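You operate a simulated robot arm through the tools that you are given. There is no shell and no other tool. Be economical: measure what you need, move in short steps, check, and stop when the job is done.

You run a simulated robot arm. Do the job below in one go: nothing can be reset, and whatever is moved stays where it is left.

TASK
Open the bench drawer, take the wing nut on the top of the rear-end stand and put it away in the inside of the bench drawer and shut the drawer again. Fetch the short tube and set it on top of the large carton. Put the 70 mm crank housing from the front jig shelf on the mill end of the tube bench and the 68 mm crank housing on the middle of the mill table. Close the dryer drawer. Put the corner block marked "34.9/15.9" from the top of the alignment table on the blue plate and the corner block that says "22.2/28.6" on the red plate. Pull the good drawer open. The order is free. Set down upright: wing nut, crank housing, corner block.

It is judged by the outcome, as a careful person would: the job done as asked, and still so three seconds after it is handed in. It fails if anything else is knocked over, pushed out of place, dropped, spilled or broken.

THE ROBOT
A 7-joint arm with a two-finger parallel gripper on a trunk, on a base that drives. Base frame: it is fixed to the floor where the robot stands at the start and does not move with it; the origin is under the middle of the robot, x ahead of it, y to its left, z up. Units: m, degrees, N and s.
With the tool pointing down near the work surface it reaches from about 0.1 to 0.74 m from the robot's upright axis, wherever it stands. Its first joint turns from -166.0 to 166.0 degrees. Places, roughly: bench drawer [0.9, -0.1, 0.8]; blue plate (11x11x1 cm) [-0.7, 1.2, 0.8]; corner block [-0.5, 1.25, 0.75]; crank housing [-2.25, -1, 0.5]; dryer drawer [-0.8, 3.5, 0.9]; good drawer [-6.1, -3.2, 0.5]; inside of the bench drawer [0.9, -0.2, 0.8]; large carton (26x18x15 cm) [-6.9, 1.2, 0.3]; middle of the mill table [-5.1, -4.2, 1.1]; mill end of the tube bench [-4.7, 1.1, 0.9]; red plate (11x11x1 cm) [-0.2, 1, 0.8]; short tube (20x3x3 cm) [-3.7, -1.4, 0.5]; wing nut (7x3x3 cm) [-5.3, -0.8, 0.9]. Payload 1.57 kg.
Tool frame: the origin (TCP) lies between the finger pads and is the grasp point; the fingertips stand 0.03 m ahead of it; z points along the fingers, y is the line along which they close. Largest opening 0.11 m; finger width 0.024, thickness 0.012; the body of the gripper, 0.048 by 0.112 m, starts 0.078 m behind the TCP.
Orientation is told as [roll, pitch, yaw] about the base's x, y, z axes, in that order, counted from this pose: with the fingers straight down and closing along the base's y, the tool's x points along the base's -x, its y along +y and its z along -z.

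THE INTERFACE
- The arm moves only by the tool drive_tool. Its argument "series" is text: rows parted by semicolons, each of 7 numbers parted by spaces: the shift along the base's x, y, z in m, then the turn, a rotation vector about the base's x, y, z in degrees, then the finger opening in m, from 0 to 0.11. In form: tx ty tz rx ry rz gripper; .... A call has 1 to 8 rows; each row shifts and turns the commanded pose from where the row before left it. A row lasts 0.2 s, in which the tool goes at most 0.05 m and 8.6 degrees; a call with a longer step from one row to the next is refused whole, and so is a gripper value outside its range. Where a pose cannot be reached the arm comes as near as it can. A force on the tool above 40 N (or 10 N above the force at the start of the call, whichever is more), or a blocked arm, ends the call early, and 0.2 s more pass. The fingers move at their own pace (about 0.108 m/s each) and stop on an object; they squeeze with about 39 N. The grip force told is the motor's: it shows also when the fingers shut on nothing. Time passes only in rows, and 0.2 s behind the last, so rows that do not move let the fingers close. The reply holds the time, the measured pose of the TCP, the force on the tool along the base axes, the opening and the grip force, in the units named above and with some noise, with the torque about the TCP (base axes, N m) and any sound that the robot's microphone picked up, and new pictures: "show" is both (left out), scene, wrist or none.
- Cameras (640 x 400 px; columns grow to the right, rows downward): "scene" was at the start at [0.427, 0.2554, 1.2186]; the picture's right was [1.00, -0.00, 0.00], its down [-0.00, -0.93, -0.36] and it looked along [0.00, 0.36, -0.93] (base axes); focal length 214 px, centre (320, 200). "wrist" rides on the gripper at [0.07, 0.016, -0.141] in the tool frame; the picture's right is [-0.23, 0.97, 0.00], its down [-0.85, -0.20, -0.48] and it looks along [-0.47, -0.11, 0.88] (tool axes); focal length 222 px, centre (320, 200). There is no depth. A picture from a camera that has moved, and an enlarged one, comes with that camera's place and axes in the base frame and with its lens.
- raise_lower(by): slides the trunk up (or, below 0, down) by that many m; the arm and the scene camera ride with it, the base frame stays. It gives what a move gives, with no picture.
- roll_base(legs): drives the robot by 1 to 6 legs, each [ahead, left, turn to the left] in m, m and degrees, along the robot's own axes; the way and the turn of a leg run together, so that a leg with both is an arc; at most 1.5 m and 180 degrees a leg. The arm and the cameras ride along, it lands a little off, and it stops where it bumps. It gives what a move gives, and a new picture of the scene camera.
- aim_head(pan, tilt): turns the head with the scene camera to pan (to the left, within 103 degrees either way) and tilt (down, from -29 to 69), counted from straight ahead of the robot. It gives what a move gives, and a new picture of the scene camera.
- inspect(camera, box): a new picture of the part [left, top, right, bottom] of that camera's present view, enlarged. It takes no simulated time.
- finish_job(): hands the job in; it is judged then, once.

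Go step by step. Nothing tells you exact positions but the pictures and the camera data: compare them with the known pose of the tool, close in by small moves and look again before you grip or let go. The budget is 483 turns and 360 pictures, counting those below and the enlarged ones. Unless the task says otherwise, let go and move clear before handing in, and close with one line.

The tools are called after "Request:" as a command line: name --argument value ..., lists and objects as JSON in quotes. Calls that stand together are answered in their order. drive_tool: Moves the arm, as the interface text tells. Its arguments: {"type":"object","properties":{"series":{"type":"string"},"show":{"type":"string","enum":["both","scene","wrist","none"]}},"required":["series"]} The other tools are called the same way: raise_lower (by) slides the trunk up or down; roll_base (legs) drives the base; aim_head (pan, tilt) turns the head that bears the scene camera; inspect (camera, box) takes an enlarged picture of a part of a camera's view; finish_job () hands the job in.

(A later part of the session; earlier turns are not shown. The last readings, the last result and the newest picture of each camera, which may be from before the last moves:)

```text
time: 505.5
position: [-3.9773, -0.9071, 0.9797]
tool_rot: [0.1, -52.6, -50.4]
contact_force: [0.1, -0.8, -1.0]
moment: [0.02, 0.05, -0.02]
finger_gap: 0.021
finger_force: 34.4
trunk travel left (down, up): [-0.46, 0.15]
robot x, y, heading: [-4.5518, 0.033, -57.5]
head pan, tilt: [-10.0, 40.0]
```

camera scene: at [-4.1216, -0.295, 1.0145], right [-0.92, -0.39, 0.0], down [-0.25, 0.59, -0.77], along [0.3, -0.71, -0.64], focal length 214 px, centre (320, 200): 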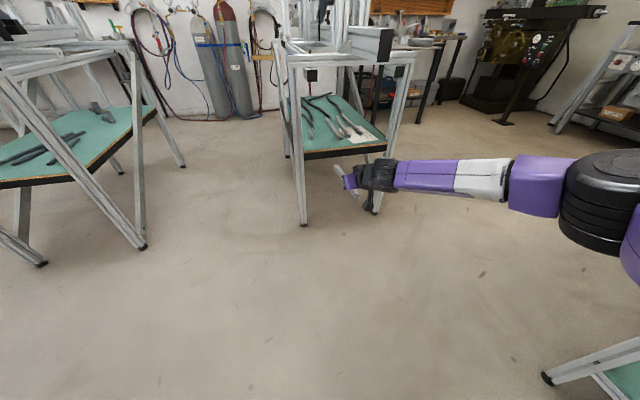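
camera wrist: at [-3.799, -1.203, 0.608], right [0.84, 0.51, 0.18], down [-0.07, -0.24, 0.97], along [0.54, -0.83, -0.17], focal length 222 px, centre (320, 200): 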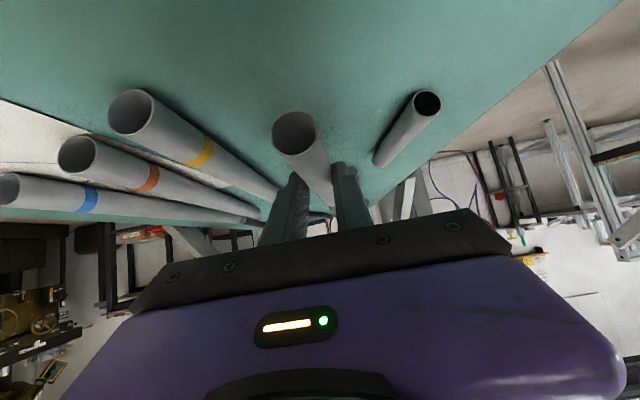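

Held firmly. Retract and raise the arm, then turn north toward the carton.

Request:
drive_tool --series "-0.0215 0.0337 0.025 0 0 0 0; -0.0215 0.0337 0.025 0 0 0 0; -0.0215 0.0337 0.025 0 0 0 0; -0.0215 0.0337 0.025 0 0 0 0; -0.0215 0.0337 0.025 0 0 0 0; -0.0215 0.0337 0.025 0 0 0 0" --show "none"

Request:
raise_lower --by 0.15

Request:
roll_base --legs '[[-0.08, 0, 0], [0, 0, 170]]'

Request:
aim_head --pan 45 --tilt 30

```text
time: 506.9
position: [-4.1027, -0.7062, 1.1242]
tool_rot: [0.0, -52.5, -50.5]
contact_force: [0.5, 0.8, -2.1]
moment: [0.0, 0.02, 0.03]
finger_gap: 0.0211
finger_force: 34.5
trunk travel left (down, up): [-0.46, 0.15]
robot x, y, heading: [-4.5537, 0.037, -57.2]
head pan, tilt: [-10.0, 40.0]
```

```text
time: 508.6
position: [-4.1024, -0.706, 1.2737]
tool_rot: [0.0, -52.6, -50.4]
contact_force: [0.6, 0.1, -0.9]
moment: [0.04, 0.03, 0.0]
finger_gap: 0.021
finger_force: 34.7
trunk travel left (down, up): [-0.61, 0.0]
robot x, y, heading: [-4.5538, 0.0342, -57.7]
head pan, tilt: [-10.0, 40.0]
```

```text
time: 516.5
position: [-4.845, 0.9342, 1.2741]
tool_rot: [0.2, -52.6, 114.7]
contact_force: [0.4, 0.8, -0.8]
moment: [-0.03, -0.03, 0.03]
finger_gap: 0.021
finger_force: 34.5
trunk travel left (down, up): [-0.61, 0.0]
robot x, y, heading: [-4.593, 0.0966, 107.9]
head pan, tilt: [-10.0, 40.0]
camera scene: at [-4.9305, 0.5297, 1.5645], right [0.99, 0.14, 0.0], down [0.09, -0.64, -0.77], along [-0.11, 0.76, -0.64], focal length 214 px, centre (320, 200)
```

scene: 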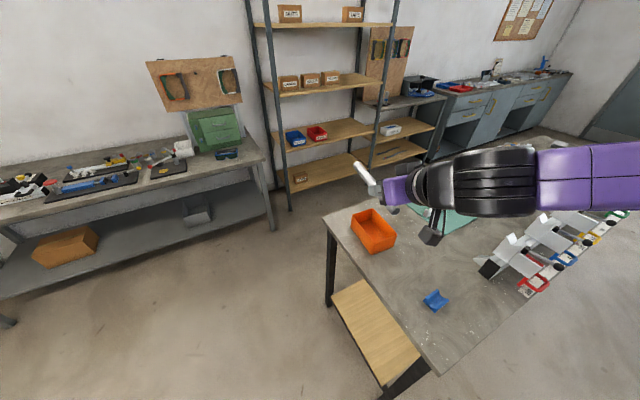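

```text
time: 517.7
position: [-4.844, 0.9336, 1.2742]
tool_rot: [0.0, -52.7, 114.9]
contact_force: [0.0, 0.5, -0.8]
moment: [-0.03, 0.01, 0.0]
finger_gap: 0.0209
finger_force: 33.8
trunk travel left (down, up): [-0.61, 0.0]
robot x, y, heading: [-4.5954, 0.1011, 108.0]
head pan, tilt: [45.0, 30.0]
camera scene: at [-4.9993, 0.4866, 1.5799], right [0.45, 0.89, 0.0], down [0.45, -0.23, -0.87], along [-0.77, 0.39, -0.5], focal length 214 px, centre (320, 200)
```

scene: 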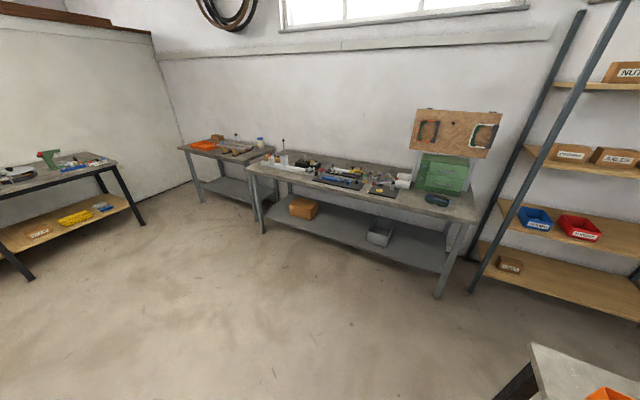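

Carton is on the lower shelf of the north bench at about (-6.87,1.23). I'll drive there and face the bench.

Request:
roll_base --legs '[[0, 0.1, 14.3], [0.3, 0.2, 0], [0.35, 0.15, 0], [0.1, 0.85, 0]]'

Request:
aim_head --pan -10 --tilt 40

```text
time: 527.0
position: [-6.5292, 0.823, 1.2741]
tool_rot: [0.0, -52.6, 128.5]
contact_force: [0.2, 0.5, -0.4]
moment: [-0.05, -0.03, 0.02]
finger_gap: 0.0211
finger_force: 34.4
trunk travel left (down, up): [-0.61, 0.0]
robot x, y, heading: [-6.0929, 0.0732, 122.1]
head pan, tilt: [45.0, 30.0]
camera scene: at [-6.5739, 0.3514, 1.5799], right [0.23, 0.97, 0.0], down [0.49, -0.12, -0.87], along [-0.84, 0.2, -0.5], focal length 214 px, centre (320, 200)
```

scene: 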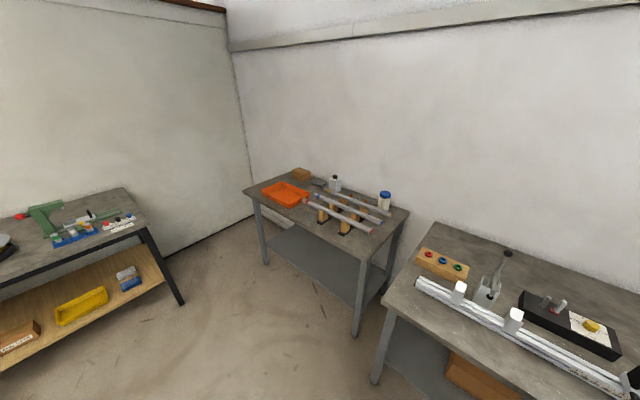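

```text
time: 528.2
position: [-6.5296, 0.8217, 1.2744]
tool_rot: [0.2, -52.6, 128.5]
contact_force: [0.0, 0.8, -1.3]
moment: [-0.01, -0.07, -0.02]
finger_gap: 0.0211
finger_force: 34.5
trunk travel left (down, up): [-0.61, 0.0]
robot x, y, heading: [-6.0916, 0.0726, 121.6]
head pan, tilt: [-10.0, 40.0]
camera scene: at [-6.5175, 0.4095, 1.5645], right [0.93, 0.37, 0.0], down [0.24, -0.6, -0.77], along [-0.28, 0.71, -0.64], focal length 214 px, centre (320, 200)
```

scene: 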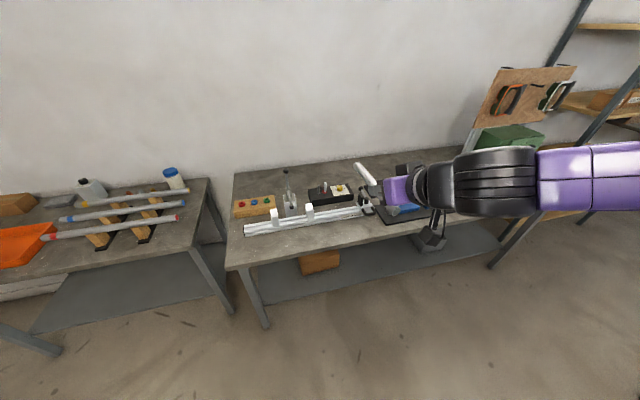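

Request:
roll_base --legs '[[-0.3, 0.02, 0.6]]'

Request:
raise_lower --by -0.4

Request:
raise_lower --by -0.2

Request:
drive_tool --series "0 0 -0.04 0 0 0 0; 0 0 -0.04 0 0 0 0; 0 0 -0.04 0 0 0 0; 0 0 -0.04 0 0 0 0" --show "scene"

```text
time: 530.3
position: [-6.3942, 0.5484, 1.2735]
tool_rot: [0.1, -52.6, 129.2]
contact_force: [0.2, 0.4, -1.2]
moment: [-0.01, -0.04, 0.02]
finger_gap: 0.0211
finger_force: 33.9
trunk travel left (down, up): [-0.61, 0.0]
robot x, y, heading: [-5.9477, -0.1978, 122.5]
head pan, tilt: [-10.0, 40.0]
camera scene: at [-6.3774, 0.1361, 1.5644], right [0.92, 0.38, 0.0], down [0.25, -0.59, -0.77], along [-0.29, 0.71, -0.64], focal length 214 px, centre (320, 200)
```

scene: 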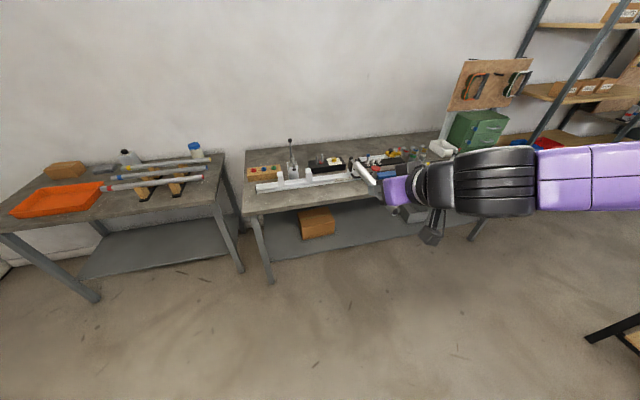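

```text
time: 534.1
position: [-6.3944, 0.5497, 0.8747]
tool_rot: [0.1, -52.6, 129.1]
contact_force: [0.2, 0.7, -0.6]
moment: [-0.02, -0.03, -0.03]
finger_gap: 0.021
finger_force: 34.5
trunk travel left (down, up): [-0.21, 0.4]
robot x, y, heading: [-5.9439, -0.1923, 122.3]
head pan, tilt: [-10.0, 40.0]
```

```text
time: 536.3
position: [-6.3952, 0.5477, 0.6749]
tool_rot: [0.1, -52.6, 129.2]
contact_force: [0.0, 0.2, -1.3]
moment: [-0.01, -0.04, -0.01]
finger_gap: 0.021
finger_force: 34.7
trunk travel left (down, up): [-0.01, 0.6]
robot x, y, heading: [-5.9448, -0.197, 122.5]
head pan, tilt: [-10.0, 40.0]
```

```text
time: 537.3
position: [-6.3947, 0.5498, 0.5143]
tool_rot: [0.2, -52.8, 129.3]
contact_force: [0.0, 0.6, -1.8]
moment: [-0.07, -0.08, 0.0]
finger_gap: 0.0209
finger_force: 34.3
trunk travel left (down, up): [-0.01, 0.6]
robot x, y, heading: [-5.9445, -0.1949, 122.4]
head pan, tilt: [-10.0, 40.0]
camera scene: at [-6.3773, 0.1357, 0.9647], right [0.92, 0.38, 0.0], down [0.25, -0.59, -0.77], along [-0.29, 0.71, -0.64], focal length 214 px, centre (320, 200)
```

scene: 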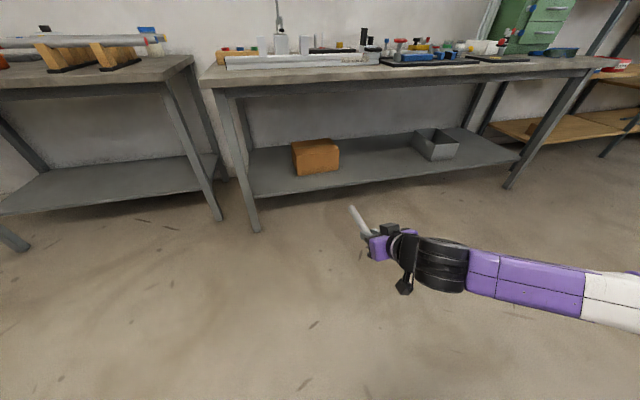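

Request:
inspect --camera "scene" --box '[260, 110, 380, 190]'

```text
5.00 times, centred on (320, 150) of scene
camera zoom: at [-6.3773, 0.1357, 0.9647], right [0.92, 0.38, 0.0], down [0.25, -0.59, -0.77], along [-0.29, 0.71, -0.64], focal length 1072 px, centre (320, 450)
```

zoom: 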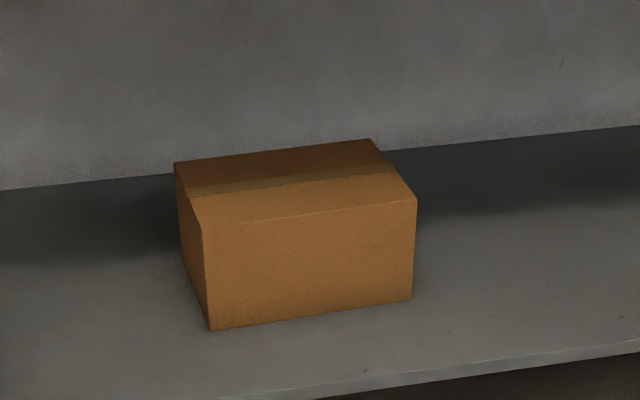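

Carton top is at z≈0.386, centre (-6.866,1.237), depth aligned with the tube. Lower to just above carton height and drive in under the bench top.

Request:
drive_tool --series "0 0 -0.03 0 0 0 0; 0 0 -0.025 0 0 0 0" --show "none"

Request:
roll_base --legs '[[0.5, 0.03, 0]]'

Request:
drive_tool --series "0 0 0 0 0 0 0" --show "wrist"

```text
time: 537.9
position: [-6.3912, 0.5522, 0.4821]
tool_rot: [0.1, -52.4, 129.0]
contact_force: [0.9, 0.3, -0.5]
moment: [-0.07, -0.03, 0.03]
finger_gap: 0.0211
finger_force: 34.6
out of reach, approached as far as the arm can: row 2
trunk travel left (down, up): [-0.01, 0.6]
robot x, y, heading: [-5.9466, -0.1976, 122.1]
head pan, tilt: [-10.0, 40.0]
```

```text
time: 540.8
position: [-6.6886, 0.9443, 0.4822]
tool_rot: [0.3, -52.4, 129.6]
contact_force: [0.4, 0.0, -0.8]
moment: [-0.02, -0.03, -0.02]
finger_gap: 0.0209
finger_force: 34.4
trunk travel left (down, up): [-0.01, 0.6]
robot x, y, heading: [-6.2374, 0.2049, 122.8]
head pan, tilt: [-10.0, 40.0]
camera scene: at [-6.6701, 0.531, 0.9645], right [0.92, 0.39, 0.0], down [0.25, -0.59, -0.77], along [-0.3, 0.71, -0.64], focal length 214 px, centre (320, 200)
```

scene: 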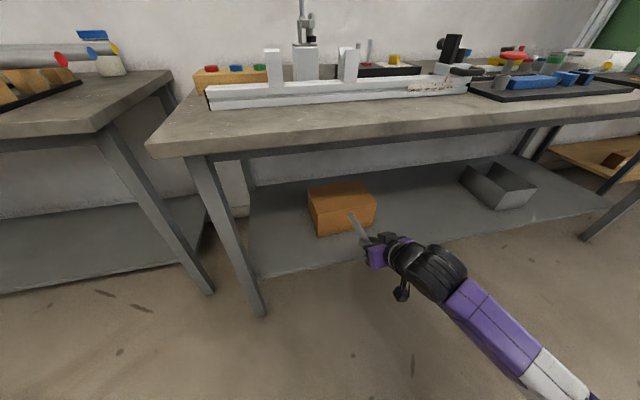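

```text
time: 541.2
position: [-6.6899, 0.9445, 0.482]
tool_rot: [0.3, -52.5, 129.6]
contact_force: [-0.8, 0.6, -1.0]
moment: [-0.03, -0.05, 0.02]
finger_gap: 0.0209
finger_force: 34.5
trunk travel left (down, up): [-0.01, 0.6]
robot x, y, heading: [-6.2386, 0.2036, 123.0]
head pan, tilt: [-10.0, 40.0]
camera wrist: at [-6.6036, 0.815, 0.5129], right [-0.84, -0.52, 0.18], down [0.06, 0.24, 0.97], along [-0.54, 0.82, -0.17], focal length 222 px, centre (320, 200)
```

wrist: 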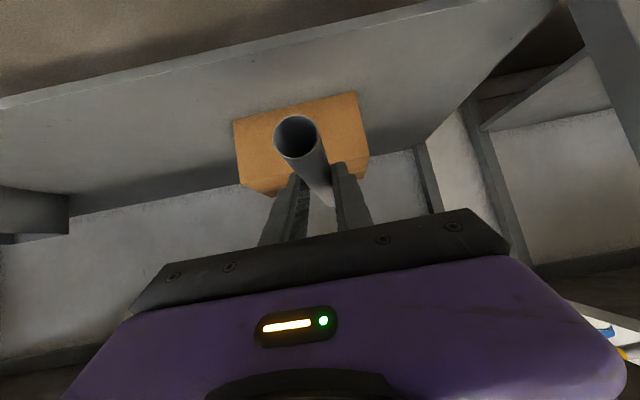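

Request:
roll_base --legs '[[0.15, 0, 0]]'

Request:
drive_tool --series "-0.016 0.031 -0.006 0 0 0 0; -0.016 0.031 -0.008 0 0 0 0; -0.015 0.031 -0.01 0 0 0 0; -0.015 0.031 -0.012 0 0 0 0" --show "both"

```text
time: 542.5
position: [-6.7687, 1.0687, 0.4814]
tool_rot: [0.2, -52.4, 129.4]
contact_force: [-0.6, -0.4, 0.0]
moment: [0.01, 0.0, 0.03]
finger_gap: 0.0208
finger_force: 34.0
trunk travel left (down, up): [-0.01, 0.6]
robot x, y, heading: [-6.3189, 0.3273, 122.7]
head pan, tilt: [-10.0, 40.0]
camera scene: at [-6.7504, 0.6571, 0.9645], right [0.92, 0.39, 0.0], down [0.25, -0.59, -0.77], along [-0.3, 0.71, -0.64], focal length 214 px, centre (320, 200)
```

scene: 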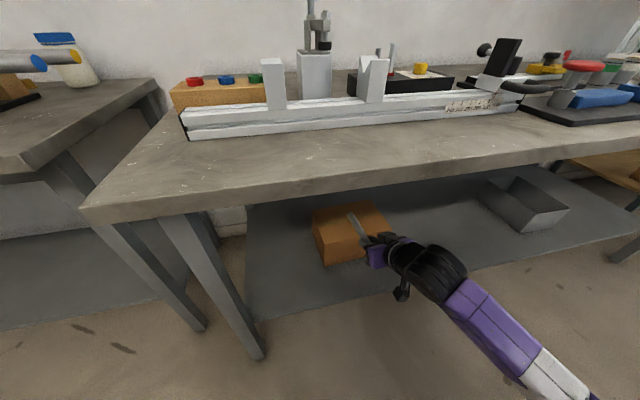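

```text
time: 543.5
position: [-6.8314, 1.1936, 0.4422]
tool_rot: [0.3, -52.4, 129.5]
contact_force: [-0.1, -0.4, -1.0]
moment: [-0.03, -0.02, -0.02]
finger_gap: 0.0211
finger_force: 34.3
trunk travel left (down, up): [-0.01, 0.6]
robot x, y, heading: [-6.3207, 0.3262, 122.6]
head pan, tilt: [-10.0, 40.0]
camera scene: at [-6.7503, 0.6571, 0.9645], right [0.92, 0.39, 0.0], down [0.25, -0.59, -0.77], along [-0.3, 0.71, -0.64], focal length 214 px, centre (320, 200)
camera wrist: at [-6.745, 1.0642, 0.4729], right [-0.84, -0.52, 0.18], down [0.07, 0.24, 0.97], along [-0.54, 0.82, -0.17], focal length 222 px, centre (320, 200)
```

scene: 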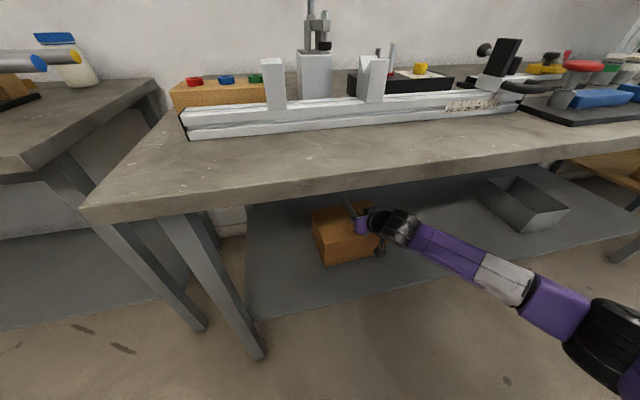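
wrist: 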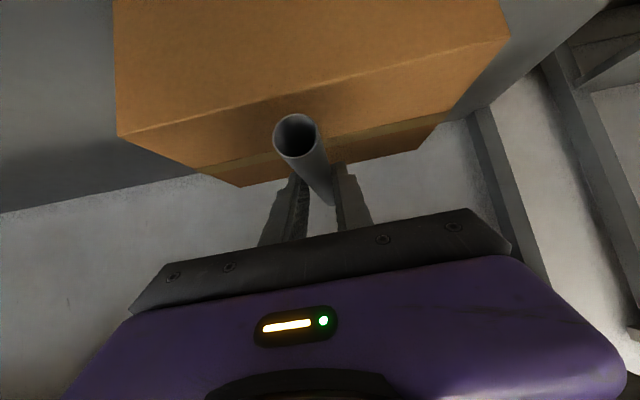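

Request:
drive_tool --series "0 0 -0.006 0 0 0 0; 0 0 -0.006 0 0 0 0; 0 0 -0.004 0 0 0 0" --show "none"

```text
time: 544.3
position: [-6.8318, 1.1932, 0.4275]
tool_rot: [0.2, -52.4, 129.5]
contact_force: [0.2, 0.9, -0.7]
moment: [0.0, 0.0, -0.03]
finger_gap: 0.0211
finger_force: 34.0
trunk travel left (down, up): [-0.01, 0.6]
robot x, y, heading: [-6.3197, 0.3309, 122.6]
head pan, tilt: [-10.0, 40.0]
```

Request:
drive_tool --series "0 0 -0.004 0 0 0 0; 0 0 -0.004 0 0 0 0; 0 0 -0.003 0 0 0 0; 0 0 -0.003 0 0 0 0" --show "wrist"

```text
time: 545.3
position: [-6.8312, 1.1949, 0.4167]
tool_rot: [0.2, -52.4, 129.5]
contact_force: [0.6, -0.1, -0.9]
moment: [0.01, -0.03, -0.04]
finger_gap: 0.021
finger_force: 34.7
trunk travel left (down, up): [-0.01, 0.6]
robot x, y, heading: [-6.3197, 0.3261, 122.9]
head pan, tilt: [-10.0, 40.0]
camera wrist: at [-6.7456, 1.0651, 0.4467], right [-0.84, -0.52, 0.18], down [0.06, 0.24, 0.97], along [-0.54, 0.82, -0.17], focal length 222 px, centre (320, 200)
```

wrist: 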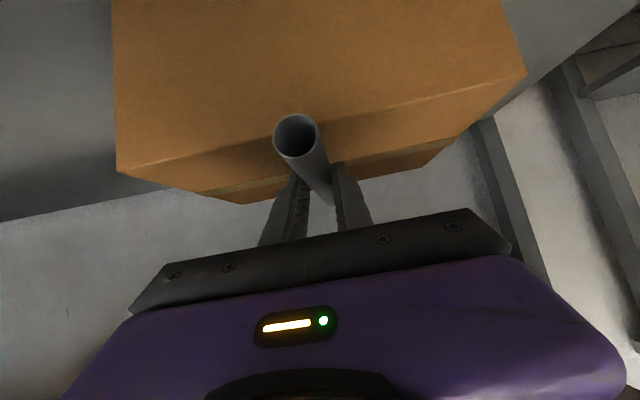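

Request:
drive_tool --series "0 0 -0.003 0 0 0 0; 0 0 -0.003 0 0 0 0; 0 0 -0.003 0 0 0 0" --show "none"

```text
time: 546.1
position: [-6.831, 1.1929, 0.4091]
tool_rot: [0.3, -52.5, 129.5]
contact_force: [0.5, -0.5, 3.6]
moment: [0.42, 0.39, 0.04]
finger_gap: 0.0209
finger_force: 34.3
trunk travel left (down, up): [-0.01, 0.6]
robot x, y, heading: [-6.3157, 0.3296, 122.6]
head pan, tilt: [-10.0, 40.0]
```

Request:
drive_tool --series "0 0 -0.003 0 0 0 0; 0 0 -0.002 0 0 0 0" --show "none"

```text
time: 546.9
position: [-6.8328, 1.1974, 0.4076]
tool_rot: [0.2, -53.1, 129.7]
contact_force: [-1.0, 0.3, 10.0]
moment: [-0.25, -0.25, -0.04]
finger_gap: 0.0208
finger_force: 34.1
trunk travel left (down, up): [-0.01, 0.6]
robot x, y, heading: [-6.3165, 0.3303, 122.5]
head pan, tilt: [-10.0, 40.0]
stopped in row 2: the force on the tool passed its limit at 41 N (the readings are from after the stop); the commanded pose is now the measured one
```

Firmly down on the carton. Release gently and back out.

Request:
drive_tool --series "0 0 0.001 0 0 0 0.03; 0 0 0 0 0 0 0.05; 0.013 -0.016 0.012 0 0 0 0.05; 0.022 -0.026 0.01 0 0 0 0.05; 0.022 -0.026 0.01 0 0 0 0.05; 0.022 -0.03 0.005 0 0 0 0.05" --show "wrist"

```text
time: 548.3
position: [-6.7529, 1.0964, 0.4434]
tool_rot: [0.2, -52.8, 129.7]
contact_force: [-1.0, -1.0, -0.2]
moment: [-0.01, -0.04, 0.02]
finger_gap: 0.0503
finger_force: 0.0
trunk travel left (down, up): [-0.01, 0.6]
robot x, y, heading: [-6.3187, 0.3274, 122.7]
head pan, tilt: [-10.0, 40.0]
camera wrist: at [-6.6666, 0.9684, 0.4728], right [-0.84, -0.52, 0.18], down [0.07, 0.23, 0.97], along [-0.55, 0.82, -0.16], focal length 222 px, centre (320, 200)
```

wrist: 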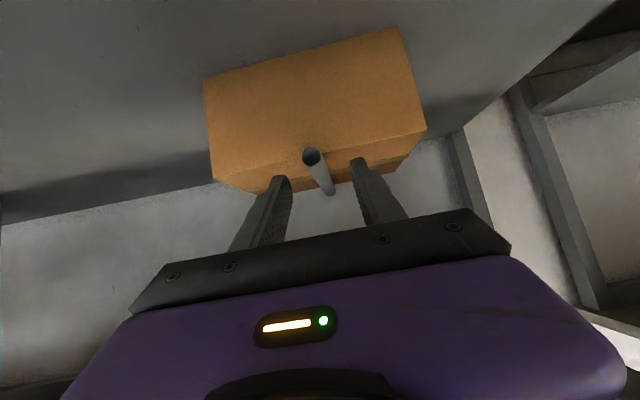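

Tube lies on the carton. Back away and check, then go around to the south side of the rear-end stand for the wing nut.

Request:
roll_base --legs '[[-0.45, 0, 0]]'

Request:
raise_lower --by 0.4

Request:
raise_lower --by 0.2

Request:
inspect --camera "scene" --box '[220, 150, 420, 275]'

Request:
roll_base --legs '[[0, 1.0, 0], [-1.2, 0, 0], [-1.0, 0, 0], [0, -1.0, 0]]'

```text
time: 551.0
position: [-6.5086, 0.7205, 0.4434]
tool_rot: [0.3, -52.7, 129.4]
contact_force: [-0.4, -0.9, -0.6]
moment: [0.01, -0.03, -0.01]
finger_gap: 0.0498
finger_force: 0.0
trunk travel left (down, up): [-0.01, 0.6]
robot x, y, heading: [-6.0779, -0.0506, 122.7]
head pan, tilt: [-10.0, 40.0]
camera scene: at [-6.5073, 0.2807, 0.9645], right [0.92, 0.38, 0.0], down [0.25, -0.59, -0.77], along [-0.29, 0.71, -0.64], focal length 214 px, centre (320, 200)
```

scene: 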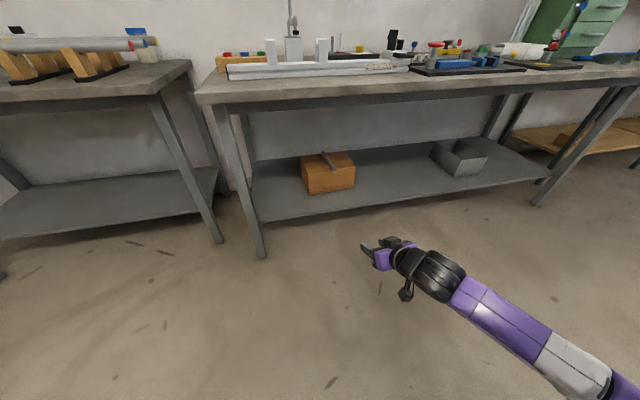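

```text
time: 554.9
position: [-6.5091, 0.7214, 0.8437]
tool_rot: [0.3, -52.9, 129.4]
contact_force: [-0.1, 0.2, 0.1]
moment: [0.0, 0.0, -0.03]
finger_gap: 0.0497
finger_force: 0.0
trunk travel left (down, up): [-0.41, 0.2]
robot x, y, heading: [-6.0777, -0.0459, 122.6]
head pan, tilt: [-10.0, 40.0]
```

```text
time: 557.0
position: [-6.5089, 0.7207, 1.0417]
tool_rot: [0.3, -52.9, 129.5]
contact_force: [-1.1, -0.2, -0.4]
moment: [-0.03, -0.01, 0.01]
finger_gap: 0.0501
finger_force: 0.0
trunk travel left (down, up): [-0.61, 0.0]
robot x, y, heading: [-6.0784, -0.047, 122.6]
head pan, tilt: [-10.0, 40.0]
```

```text
3.20 times, centred on (320, 212) of scene
camera zoom: at [-6.5073, 0.2807, 1.5645], right [0.92, 0.38, 0.0], down [0.25, -0.59, -0.77], along [-0.29, 0.71, -0.64], focal length 686 px, centre (320, 160)
```

zoom: 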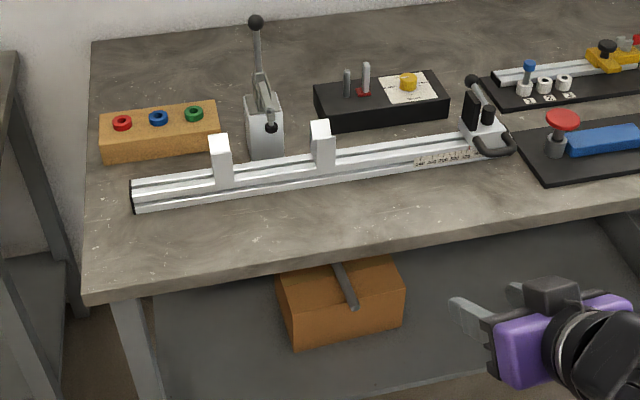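

```text
time: 577.1
position: [-5.3504, -1.0919, 1.0434]
tool_rot: [0.4, -52.8, 127.9]
contact_force: [-0.2, -0.7, 0.3]
moment: [-0.04, 0.0, 0.03]
finger_gap: 0.0501
finger_force: 0.0
trunk travel left (down, up): [-0.61, 0.0]
robot x, y, heading: [-4.9393, -1.8741, 120.8]
head pan, tilt: [-10.0, 40.0]
camera scene: at [-5.3603, -1.5325, 1.5645], right [0.93, 0.36, 0.0], down [0.23, -0.6, -0.77], along [-0.28, 0.71, -0.64], focal length 214 px, centre (320, 200)
```

scene: 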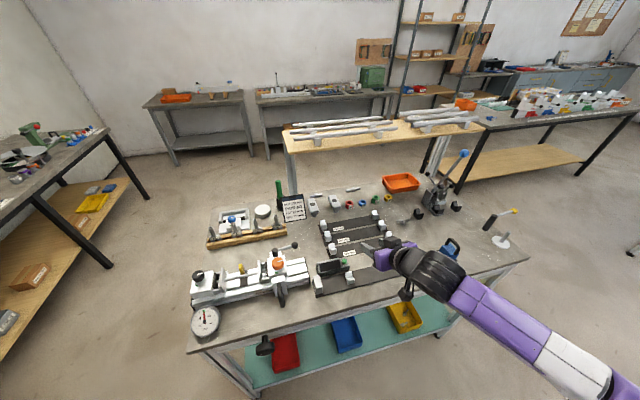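

Now zoom in on the stand's top to find the wing nut.

Request:
inspect --camera "scene" --box '[290, 165, 490, 290]'

```text
3.20 times, centred on (390, 228) of scene
camera zoom: at [-5.3603, -1.5325, 1.5645], right [0.93, 0.36, 0.0], down [0.23, -0.6, -0.77], along [-0.28, 0.71, -0.64], focal length 686 px, centre (96, 112)
```

zoom: 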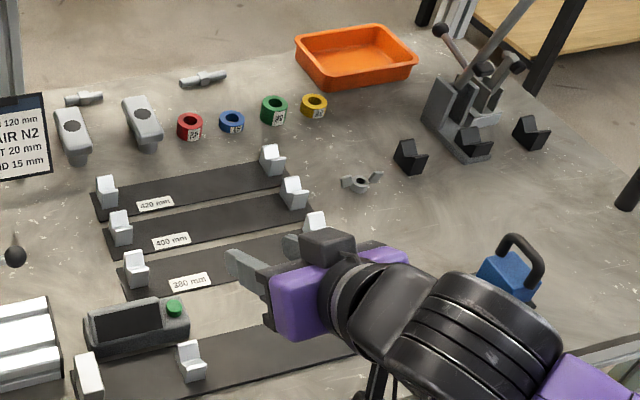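

Wing nut found at about (-5.267,-0.82). Move the base closer, then hover over it.

Request:
roll_base --legs '[[0.15, -0.12, 0]]'

Request:
drive_tool --series "0.03 0.015 0 0 0 0 0.09; 0.03 0.015 0 0 0 0 0.09; 0.02 0.015 -0.01 0 0 0 0.09" --show "both"

```text
time: 578.6
position: [-5.3201, -0.9006, 1.0429]
tool_rot: [0.4, -52.8, 127.8]
contact_force: [-0.3, 0.4, -0.2]
moment: [-0.02, 0.0, -0.02]
finger_gap: 0.0502
finger_force: 0.1
trunk travel left (down, up): [-0.61, 0.0]
robot x, y, heading: [-4.9089, -1.6834, 121.0]
head pan, tilt: [-10.0, 40.0]
camera scene: at [-5.3309, -1.3413, 1.5646], right [0.93, 0.36, 0.0], down [0.23, -0.6, -0.77], along [-0.27, 0.72, -0.64], focal length 214 px, centre (320, 200)
```

scene: 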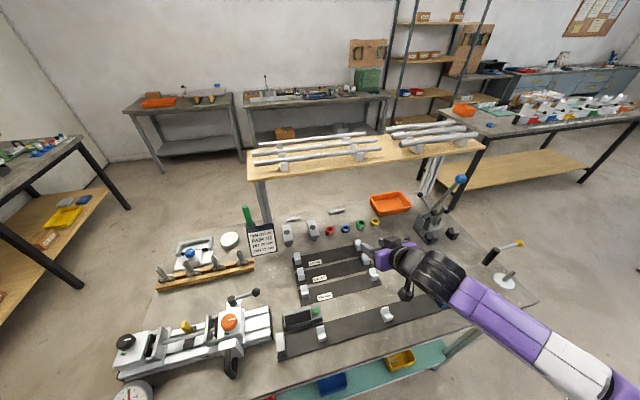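

```text
time: 579.4
position: [-5.2405, -0.856, 1.0349]
tool_rot: [0.3, -52.8, 127.8]
contact_force: [-0.3, 0.1, 0.3]
moment: [-0.03, 0.01, -0.01]
finger_gap: 0.0898
finger_force: 0.0
trunk travel left (down, up): [-0.61, 0.0]
robot x, y, heading: [-4.9076, -1.686, 120.9]
head pan, tilt: [-10.0, 40.0]
camera scene: at [-5.3311, -1.3412, 1.5645], right [0.93, 0.36, 0.0], down [0.23, -0.6, -0.77], along [-0.27, 0.72, -0.64], focal length 214 px, centre (320, 200)
camera wrist: at [-5.1587, -0.9881, 1.0642], right [-0.85, -0.49, 0.18], down [0.08, 0.23, 0.97], along [-0.52, 0.84, -0.16], focal length 222 px, centre (320, 200)
```

scene: 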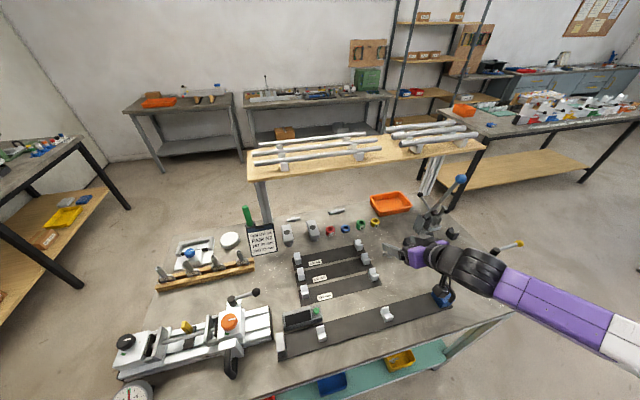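
wrist: 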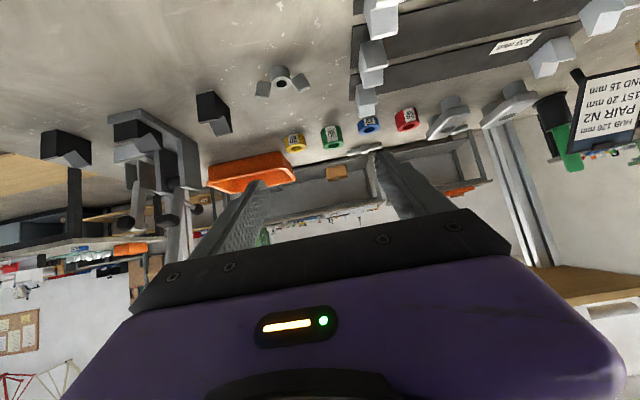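

Request:
drive_tool --series "-0.007 0.022 -0.03 0 0 0 0.09; -0.007 0.022 -0.03 0 0 0 0.09; -0.006 0.02 -0.03 0 0 0 0.09" --show "wrist"

```text
time: 580.2
position: [-5.2606, -0.7917, 0.9431]
tool_rot: [0.3, -53.0, 127.7]
contact_force: [-0.1, -0.6, 0.9]
moment: [-0.01, -0.02, 0.01]
finger_gap: 0.0899
finger_force: 0.1
trunk travel left (down, up): [-0.61, 0.0]
robot x, y, heading: [-4.9082, -1.6832, 121.0]
head pan, tilt: [-10.0, 40.0]
camera wrist: at [-5.178, -0.9232, 0.9733], right [-0.85, -0.49, 0.18], down [0.08, 0.23, 0.97], along [-0.52, 0.84, -0.16], focal length 222 px, centre (320, 200)
```

wrist: 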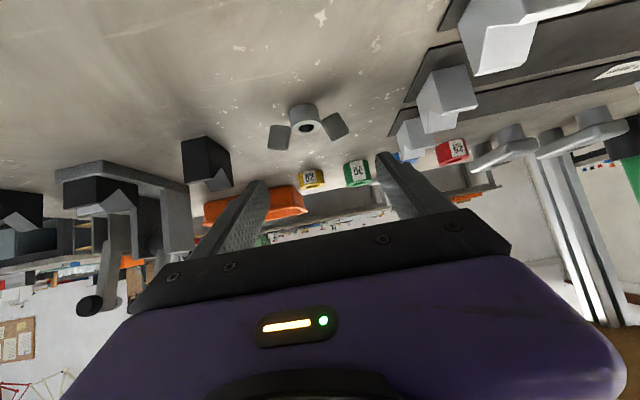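

Request:
drive_tool --series "-0.001 0.003 -0.02 0 0 0 0.09; -0.001 0.003 -0.018 0 0 0 0.09" --show "wrist"

```text
time: 580.8
position: [-5.2616, -0.7868, 0.908]
tool_rot: [0.1, -52.9, 128.0]
contact_force: [7.7, -14.2, 20.0]
moment: [0.38, -0.71, -0.75]
finger_gap: 0.0878
finger_force: 0.1
trunk travel left (down, up): [-0.61, 0.0]
robot x, y, heading: [-4.9054, -1.6836, 120.9]
head pan, tilt: [-10.0, 40.0]
camera wrist: at [-5.1792, -0.9187, 0.9366], right [-0.85, -0.49, 0.18], down [0.08, 0.23, 0.97], along [-0.52, 0.84, -0.16], focal length 222 px, centre (320, 200)
```

wrist: 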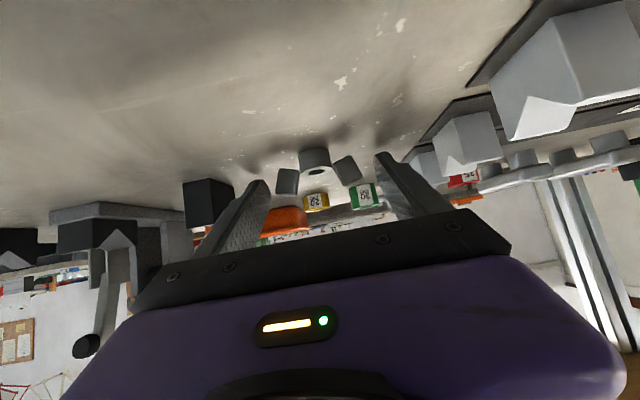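

The tips already touch the table (z≈0.88), so the nut sits nearer than thought. Lift a little, shift back, and lower again.

Request:
drive_tool --series "0 0 0.008 0 0 0 0.09; 0.012 -0.02 0 0 0 0 0.09; 0 0 -0.004 0 0 0 0.09" --show "wrist"

```text
time: 581.6
position: [-5.2498, -0.8067, 0.9087]
tool_rot: [0.3, -52.7, 127.8]
contact_force: [-0.3, 0.1, -0.3]
moment: [0.0, 0.01, -0.03]
finger_gap: 0.0898
finger_force: 0.2
trunk travel left (down, up): [-0.61, 0.0]
robot x, y, heading: [-4.9071, -1.6845, 120.9]
head pan, tilt: [-10.0, 40.0]
camera wrist: at [-5.1679, -0.9379, 0.9381], right [-0.85, -0.49, 0.18], down [0.08, 0.23, 0.97], along [-0.52, 0.84, -0.16], focal length 222 px, centre (320, 200)
```

wrist: 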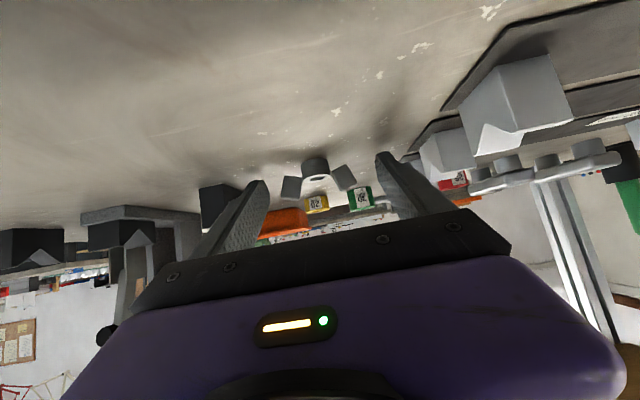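

Nut is within the finger pads now. Close gently and check.

Request:
drive_tool --series "0 0 -0.002 0 0 0 0.07; 0 0 0 0 0 0 0.04; 0 0 0 0 0 0 0.0; 0 0 0 0 0 0 0.0" --show "wrist"

```text
time: 582.6
position: [-5.2496, -0.8053, 0.9079]
tool_rot: [0.3, -52.8, 128.0]
contact_force: [2.7, 2.9, 10.9]
moment: [0.44, -0.29, -0.07]
finger_gap: 0.0623
finger_force: 39.1
trunk travel left (down, up): [-0.61, 0.0]
robot x, y, heading: [-4.912, -1.6807, 121.1]
head pan, tilt: [-10.0, 40.0]
camera wrist: at [-5.1674, -0.9369, 0.9369], right [-0.85, -0.49, 0.18], down [0.08, 0.23, 0.97], along [-0.52, 0.84, -0.16], focal length 222 px, centre (320, 200)
```

wrist: 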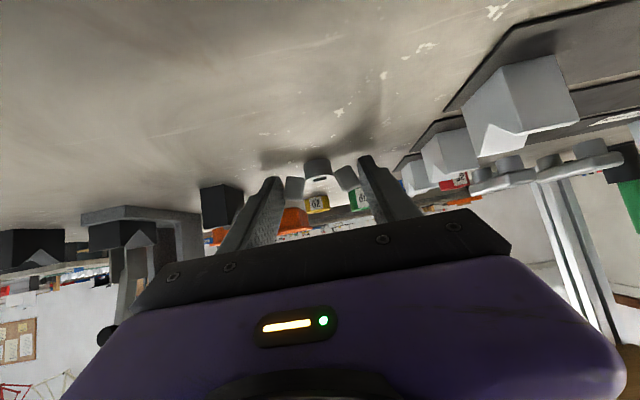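

Request:
drive_tool --series "0 0 0.01 0 0 0 0; 0 0 0.02 0 0 0 0; 0 0 0.03 0 0 0 0; 0 0 0.04 0 0 0 0" --show "wrist"

```text
time: 583.6
position: [-5.2501, -0.8079, 1.0033]
tool_rot: [0.3, -52.9, 127.8]
contact_force: [-0.3, 0.7, -0.2]
moment: [0.01, 0.0, 0.01]
finger_gap: 0.0619
finger_force: 39.0
trunk travel left (down, up): [-0.61, 0.0]
robot x, y, heading: [-4.9062, -1.6852, 120.8]
head pan, tilt: [-10.0, 40.0]
camera wrist: at [-5.1676, -0.9388, 1.0334], right [-0.85, -0.49, 0.18], down [0.08, 0.23, 0.97], along [-0.52, 0.84, -0.16], focal length 222 px, centre (320, 200)
```

wrist: 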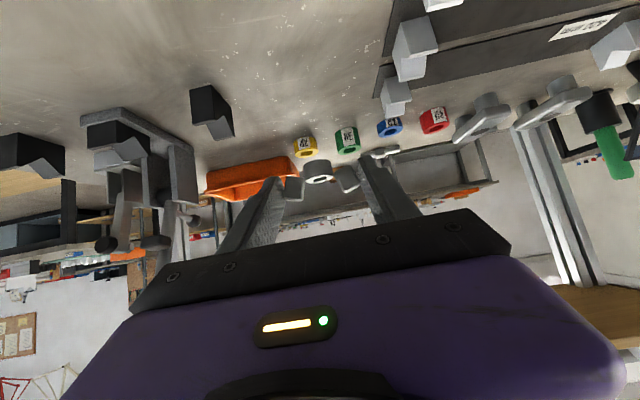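

Held level. The drawer's front panel would block this tilted tool later, so I'll set the nut back down and re-grip it with the tool vertical.

Request:
drive_tool --series "0 0 -0.04 0 0 0 0; 0 0 -0.035 0 0 0 0; 0 0 -0.015 0 0 0 0; 0 0 -0.004 0 0 0 0" --show "none"

```text
time: 584.6
position: [-5.2498, -0.8065, 0.9121]
tool_rot: [0.2, -52.8, 127.8]
contact_force: [-0.6, -0.8, -0.5]
moment: [0.0, 0.02, -0.01]
finger_gap: 0.0619
finger_force: 38.5
trunk travel left (down, up): [-0.61, 0.0]
robot x, y, heading: [-4.9079, -1.6838, 120.6]
head pan, tilt: [-10.0, 40.0]
```

Request:
drive_tool --series "0 0 -0.003 0 0 0 0; 0 0 -0.002 0 0 0 0; 0 0 0 0 0 0 0.09; 0 0 0 0 0 0 0.09; 0.02 -0.026 0.03 0 0 0 0.09; 0.02 -0.026 0.03 0 0 0 0.09; 0 0 0.04 0 0 0 0.09; 0 0 0.04 0 0 0 0.09" --show "wrist"

```text
time: 586.4
position: [-5.2083, -0.8567, 1.0459]
tool_rot: [0.2, -52.8, 127.8]
contact_force: [-0.3, 0.0, -0.7]
moment: [0.01, -0.01, -0.02]
finger_gap: 0.0901
finger_force: 0.0
trunk travel left (down, up): [-0.61, 0.0]
robot x, y, heading: [-4.9076, -1.6867, 121.0]
head pan, tilt: [-10.0, 40.0]
camera wrist: at [-5.1273, -0.9887, 1.0747], right [-0.85, -0.49, 0.18], down [0.08, 0.23, 0.97], along [-0.52, 0.84, -0.16], focal length 222 px, centre (320, 200)
```

wrist: 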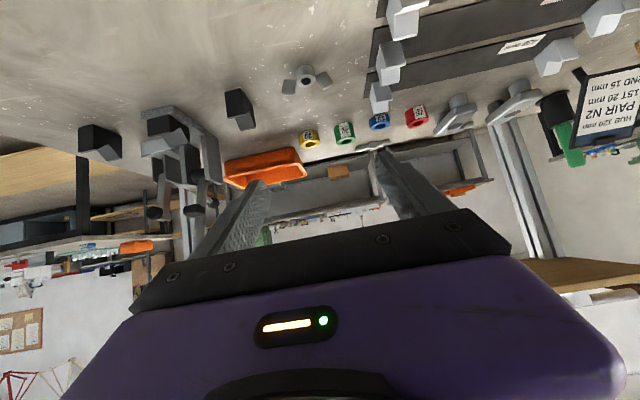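

Request:
drive_tool --series "0.008 -0.024 0.005 -6.2 -4.8 0 0.09; 0.008 -0.024 0.005 -6.2 -4.8 0 0.09; 0.008 -0.024 0.005 -6.2 -4.8 0 0.09; 0.008 -0.024 0.005 -6.2 -4.8 0 0.09; 0.008 -0.024 0.005 -6.2 -4.8 0 0.09; 0.008 -0.024 0.005 -6.2 -4.8 0 0.09" --show "scene"

```text
time: 587.8
position: [-5.1583, -1.0008, 1.0765]
tool_rot: [0.3, -5.7, 127.7]
contact_force: [-0.6, 0.1, 0.9]
moment: [0.01, 0.01, 0.0]
finger_gap: 0.0899
finger_force: 0.1
trunk travel left (down, up): [-0.61, 0.0]
robot x, y, heading: [-4.909, -1.6846, 120.9]
head pan, tilt: [-10.0, 40.0]
camera scene: at [-5.3307, -1.3409, 1.5645], right [0.93, 0.36, 0.0], down [0.23, -0.6, -0.77], along [-0.27, 0.72, -0.64], focal length 214 px, centre (320, 200)
```

scene: 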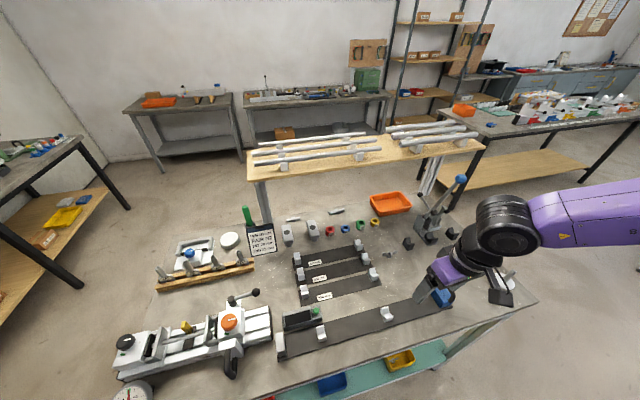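

Vertical tool works. Advance the base 0.2 m and check the nut from above.

Request:
roll_base --legs '[[0.2, 0, 0]]'

Request:
drive_tool --series "0.002 0.015 -0.04 0 0 0 0.09; 0.002 0.014 -0.03 0 0 0 0.09" --show "wrist"

```text
time: 589.4
position: [-5.2604, -0.8274, 1.0766]
tool_rot: [0.3, -5.8, 127.6]
contact_force: [0.7, -0.5, 0.7]
moment: [0.02, 0.02, 0.02]
finger_gap: 0.0899
finger_force: 0.2
trunk travel left (down, up): [-0.61, 0.0]
robot x, y, heading: [-5.0133, -1.5123, 120.9]
head pan, tilt: [-10.0, 40.0]
camera scene: at [-5.4327, -1.169, 1.5647], right [0.93, 0.36, 0.0], down [0.23, -0.6, -0.77], along [-0.27, 0.72, -0.64], focal length 214 px, centre (320, 200)
```

scene: 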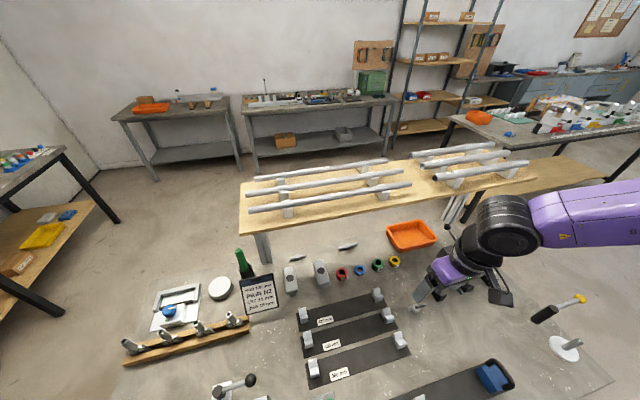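

```text
time: 590.0
position: [-5.2577, -0.8004, 1.01]
tool_rot: [0.2, -5.8, 127.8]
contact_force: [0.8, 0.2, 0.5]
moment: [0.05, 0.0, 0.01]
finger_gap: 0.0901
finger_force: 0.1
trunk travel left (down, up): [-0.61, 0.0]
robot x, y, heading: [-5.0132, -1.5108, 120.8]
head pan, tilt: [-10.0, 40.0]
camera wrist: at [-5.2192, -0.8758, 1.1427], right [-0.91, -0.42, 0.03], down [-0.33, 0.76, 0.56], along [-0.26, 0.5, -0.83], focal length 222 px, centre (320, 200)
```

wrist: 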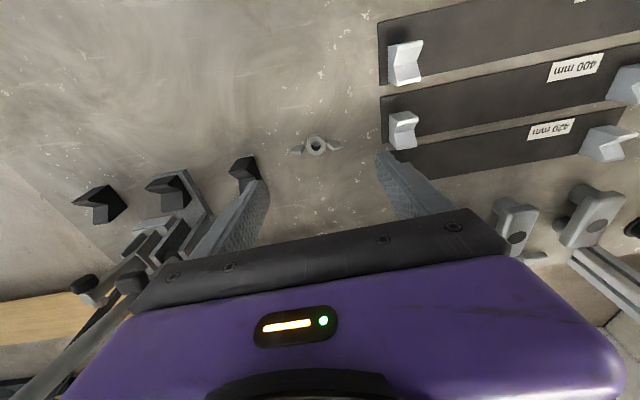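

Request:
drive_tool --series "-0.003 0.006 -0.04 0 0 0 0.085; 0 0 -0.04 0 0 0 0.085; 0 0 -0.014 0 0 0 0.085" --show "wrist"

```text
time: 590.8
position: [-5.2589, -0.7967, 0.9154]
tool_rot: [0.2, -5.8, 127.6]
contact_force: [0.0, -0.3, -0.1]
moment: [0.0, 0.01, 0.0]
finger_gap: 0.0848
finger_force: 0.0
trunk travel left (down, up): [-0.61, 0.0]
robot x, y, heading: [-5.0143, -1.5116, 120.9]
head pan, tilt: [-10.0, 40.0]
camera wrist: at [-5.2198, -0.8718, 1.0483], right [-0.91, -0.42, 0.03], down [-0.33, 0.76, 0.56], along [-0.26, 0.5, -0.83], focal length 222 px, centre (320, 200)
```

wrist: 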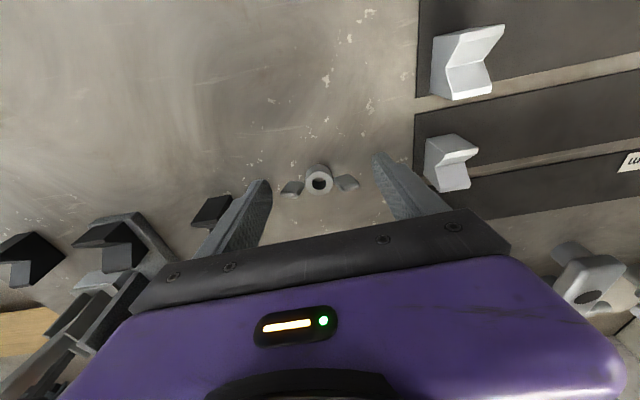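

Request:
drive_tool --series "0 0 -0.004 0 0 0 0.07; 0 0 0 0 0 0 0.03; 0 0 0 0 0 0 0.0; 0 0 0 0 0 0 0.0; 0 0 0.02 0 0 0 0; 0 0 0.04 0 0 0 0; 0 0 0.04 0 0 0 0; 0 0 0.04 0 0 0 0" --show "wrist"

```text
time: 592.6
position: [-5.2595, -0.7944, 1.0507]
tool_rot: [0.3, -5.9, 127.7]
contact_force: [-0.5, -0.8, -0.1]
moment: [-0.03, -0.02, 0.04]
finger_gap: 0.0621
finger_force: 38.8
trunk travel left (down, up): [-0.61, 0.0]
robot x, y, heading: [-5.0167, -1.5138, 120.7]
head pan, tilt: [-10.0, 40.0]
camera wrist: at [-5.2204, -0.8703, 1.1841], right [-0.91, -0.42, 0.03], down [-0.33, 0.76, 0.56], along [-0.26, 0.5, -0.83], focal length 222 px, centre (320, 200)
```

wrist: 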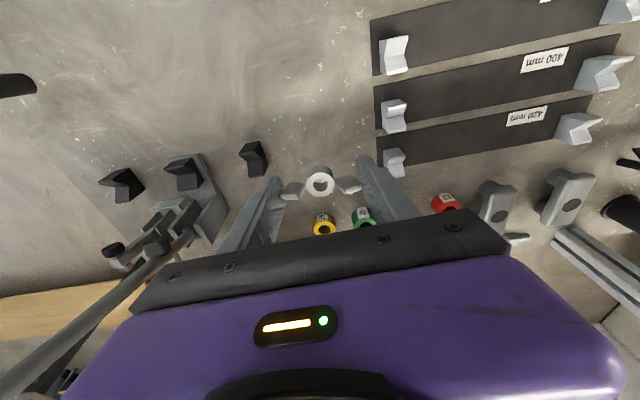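

Re-gripped vertically. Raise and carry it east: around the stand, then along the north aisle.

Request:
drive_tool --series "0 0 0.04 0 0 0 0; 0 0 0.04 0 0 0 0; 0 0 0.04 0 0 0 0; 0 0 0.04 0 0 0 0" --show "none"

Request:
roll_base --legs '[[-0.4, 0, 1], [0, 1.1, 0], [1.2, 0, 0], [0.9, 0, 0]]'

```text
time: 593.6
position: [-5.2669, -0.794, 1.2081]
tool_rot: [0.7, -5.5, 128.9]
contact_force: [0.1, 0.6, -0.8]
moment: [-0.03, 0.02, -0.02]
finger_gap: 0.0617
finger_force: 38.9
trunk travel left (down, up): [-0.61, 0.0]
robot x, y, heading: [-5.0135, -1.5102, 120.8]
head pan, tilt: [-10.0, 40.0]
```

```text
time: 611.5
position: [-7.159, 0.095, 1.2069]
tool_rot: [1.1, -5.7, 130.6]
contact_force: [0.4, 0.2, -0.8]
moment: [-0.02, 0.0, 0.02]
finger_gap: 0.0617
finger_force: 39.3
trunk travel left (down, up): [-0.61, 0.0]
robot x, y, heading: [-6.8813, -0.6099, 123.2]
head pan, tilt: [-10.0, 40.0]
camera scene: at [-7.3124, -0.2868, 1.5646], right [0.92, 0.39, 0.0], down [0.25, -0.59, -0.77], along [-0.3, 0.7, -0.64], focal length 214 px, centre (320, 200)
```

scene: 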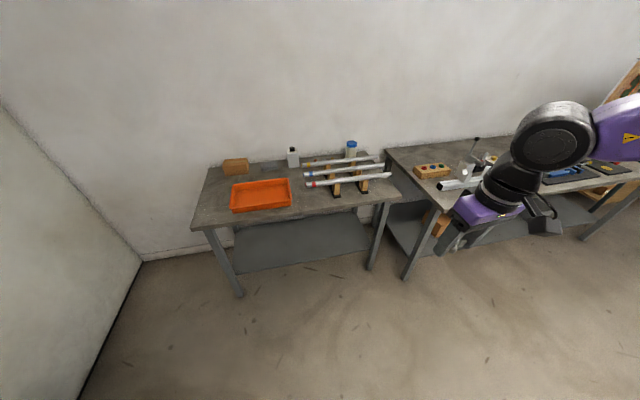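

Request:
roll_base --legs '[[0, 0, -91], [0.5, -0.37, 0], [1.3, 0, 0]]'

```text
time: 625.2
position: [-4.4047, 0.2298, 1.2069]
tool_rot: [1.2, -5.5, 37.6]
contact_force: [-0.5, 0.0, -0.9]
moment: [0.01, -0.02, 0.01]
finger_gap: 0.0619
finger_force: 38.5
trunk travel left (down, up): [-0.61, 0.0]
robot x, y, heading: [-5.1269, -0.0138, 30.1]
head pan, tilt: [-10.0, 40.0]
stopped in leg 3: the robot was blocked; the commanded pose is now the measured one
camera scene: at [-4.7767, 0.4021, 1.5645], right [0.34, -0.94, 0.0], down [-0.6, -0.22, -0.77], along [0.72, 0.26, -0.64], focal length 214 px, centre (320, 200)
```

scene: 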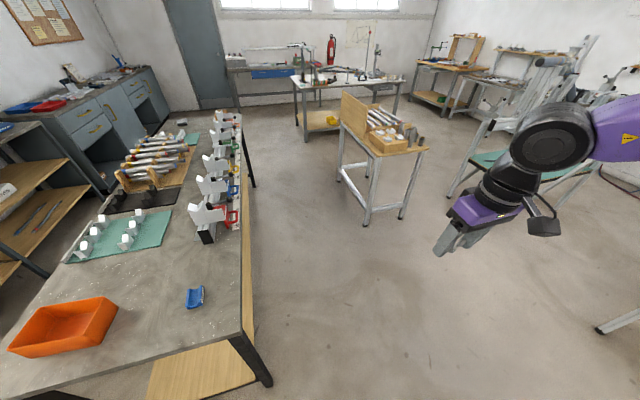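

Request:
roll_base --legs '[[0, 0.05, 1.5], [0.9, 0, 0.5], [1.3, -0.05, 0], [1.2, 0, 0]]'

```text
time: 642.5
position: [-1.4736, 2.0228, 1.2066]
tool_rot: [1.2, -5.5, 38.3]
contact_force: [0.4, 0.5, -0.1]
moment: [-0.03, 0.01, 0.03]
finger_gap: 0.062
finger_force: 38.3
trunk travel left (down, up): [-0.61, 0.0]
robot x, y, heading: [-2.1924, 1.7722, 30.7]
head pan, tilt: [-10.0, 40.0]
camera scene: at [-1.8472, 2.1907, 1.5646], right [0.35, -0.94, 0.0], down [-0.6, -0.23, -0.77], along [0.72, 0.27, -0.64], focal length 214 px, centre (320, 200)
```

scene: 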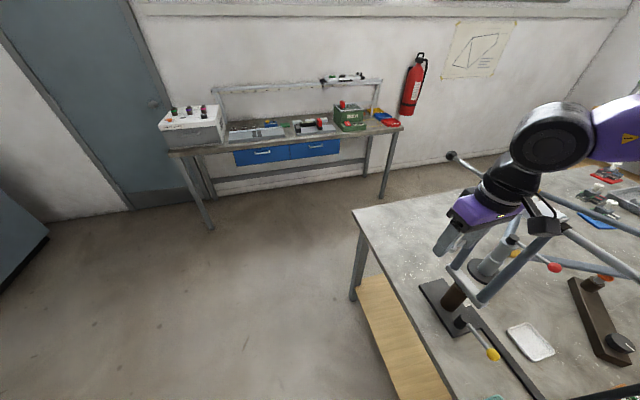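

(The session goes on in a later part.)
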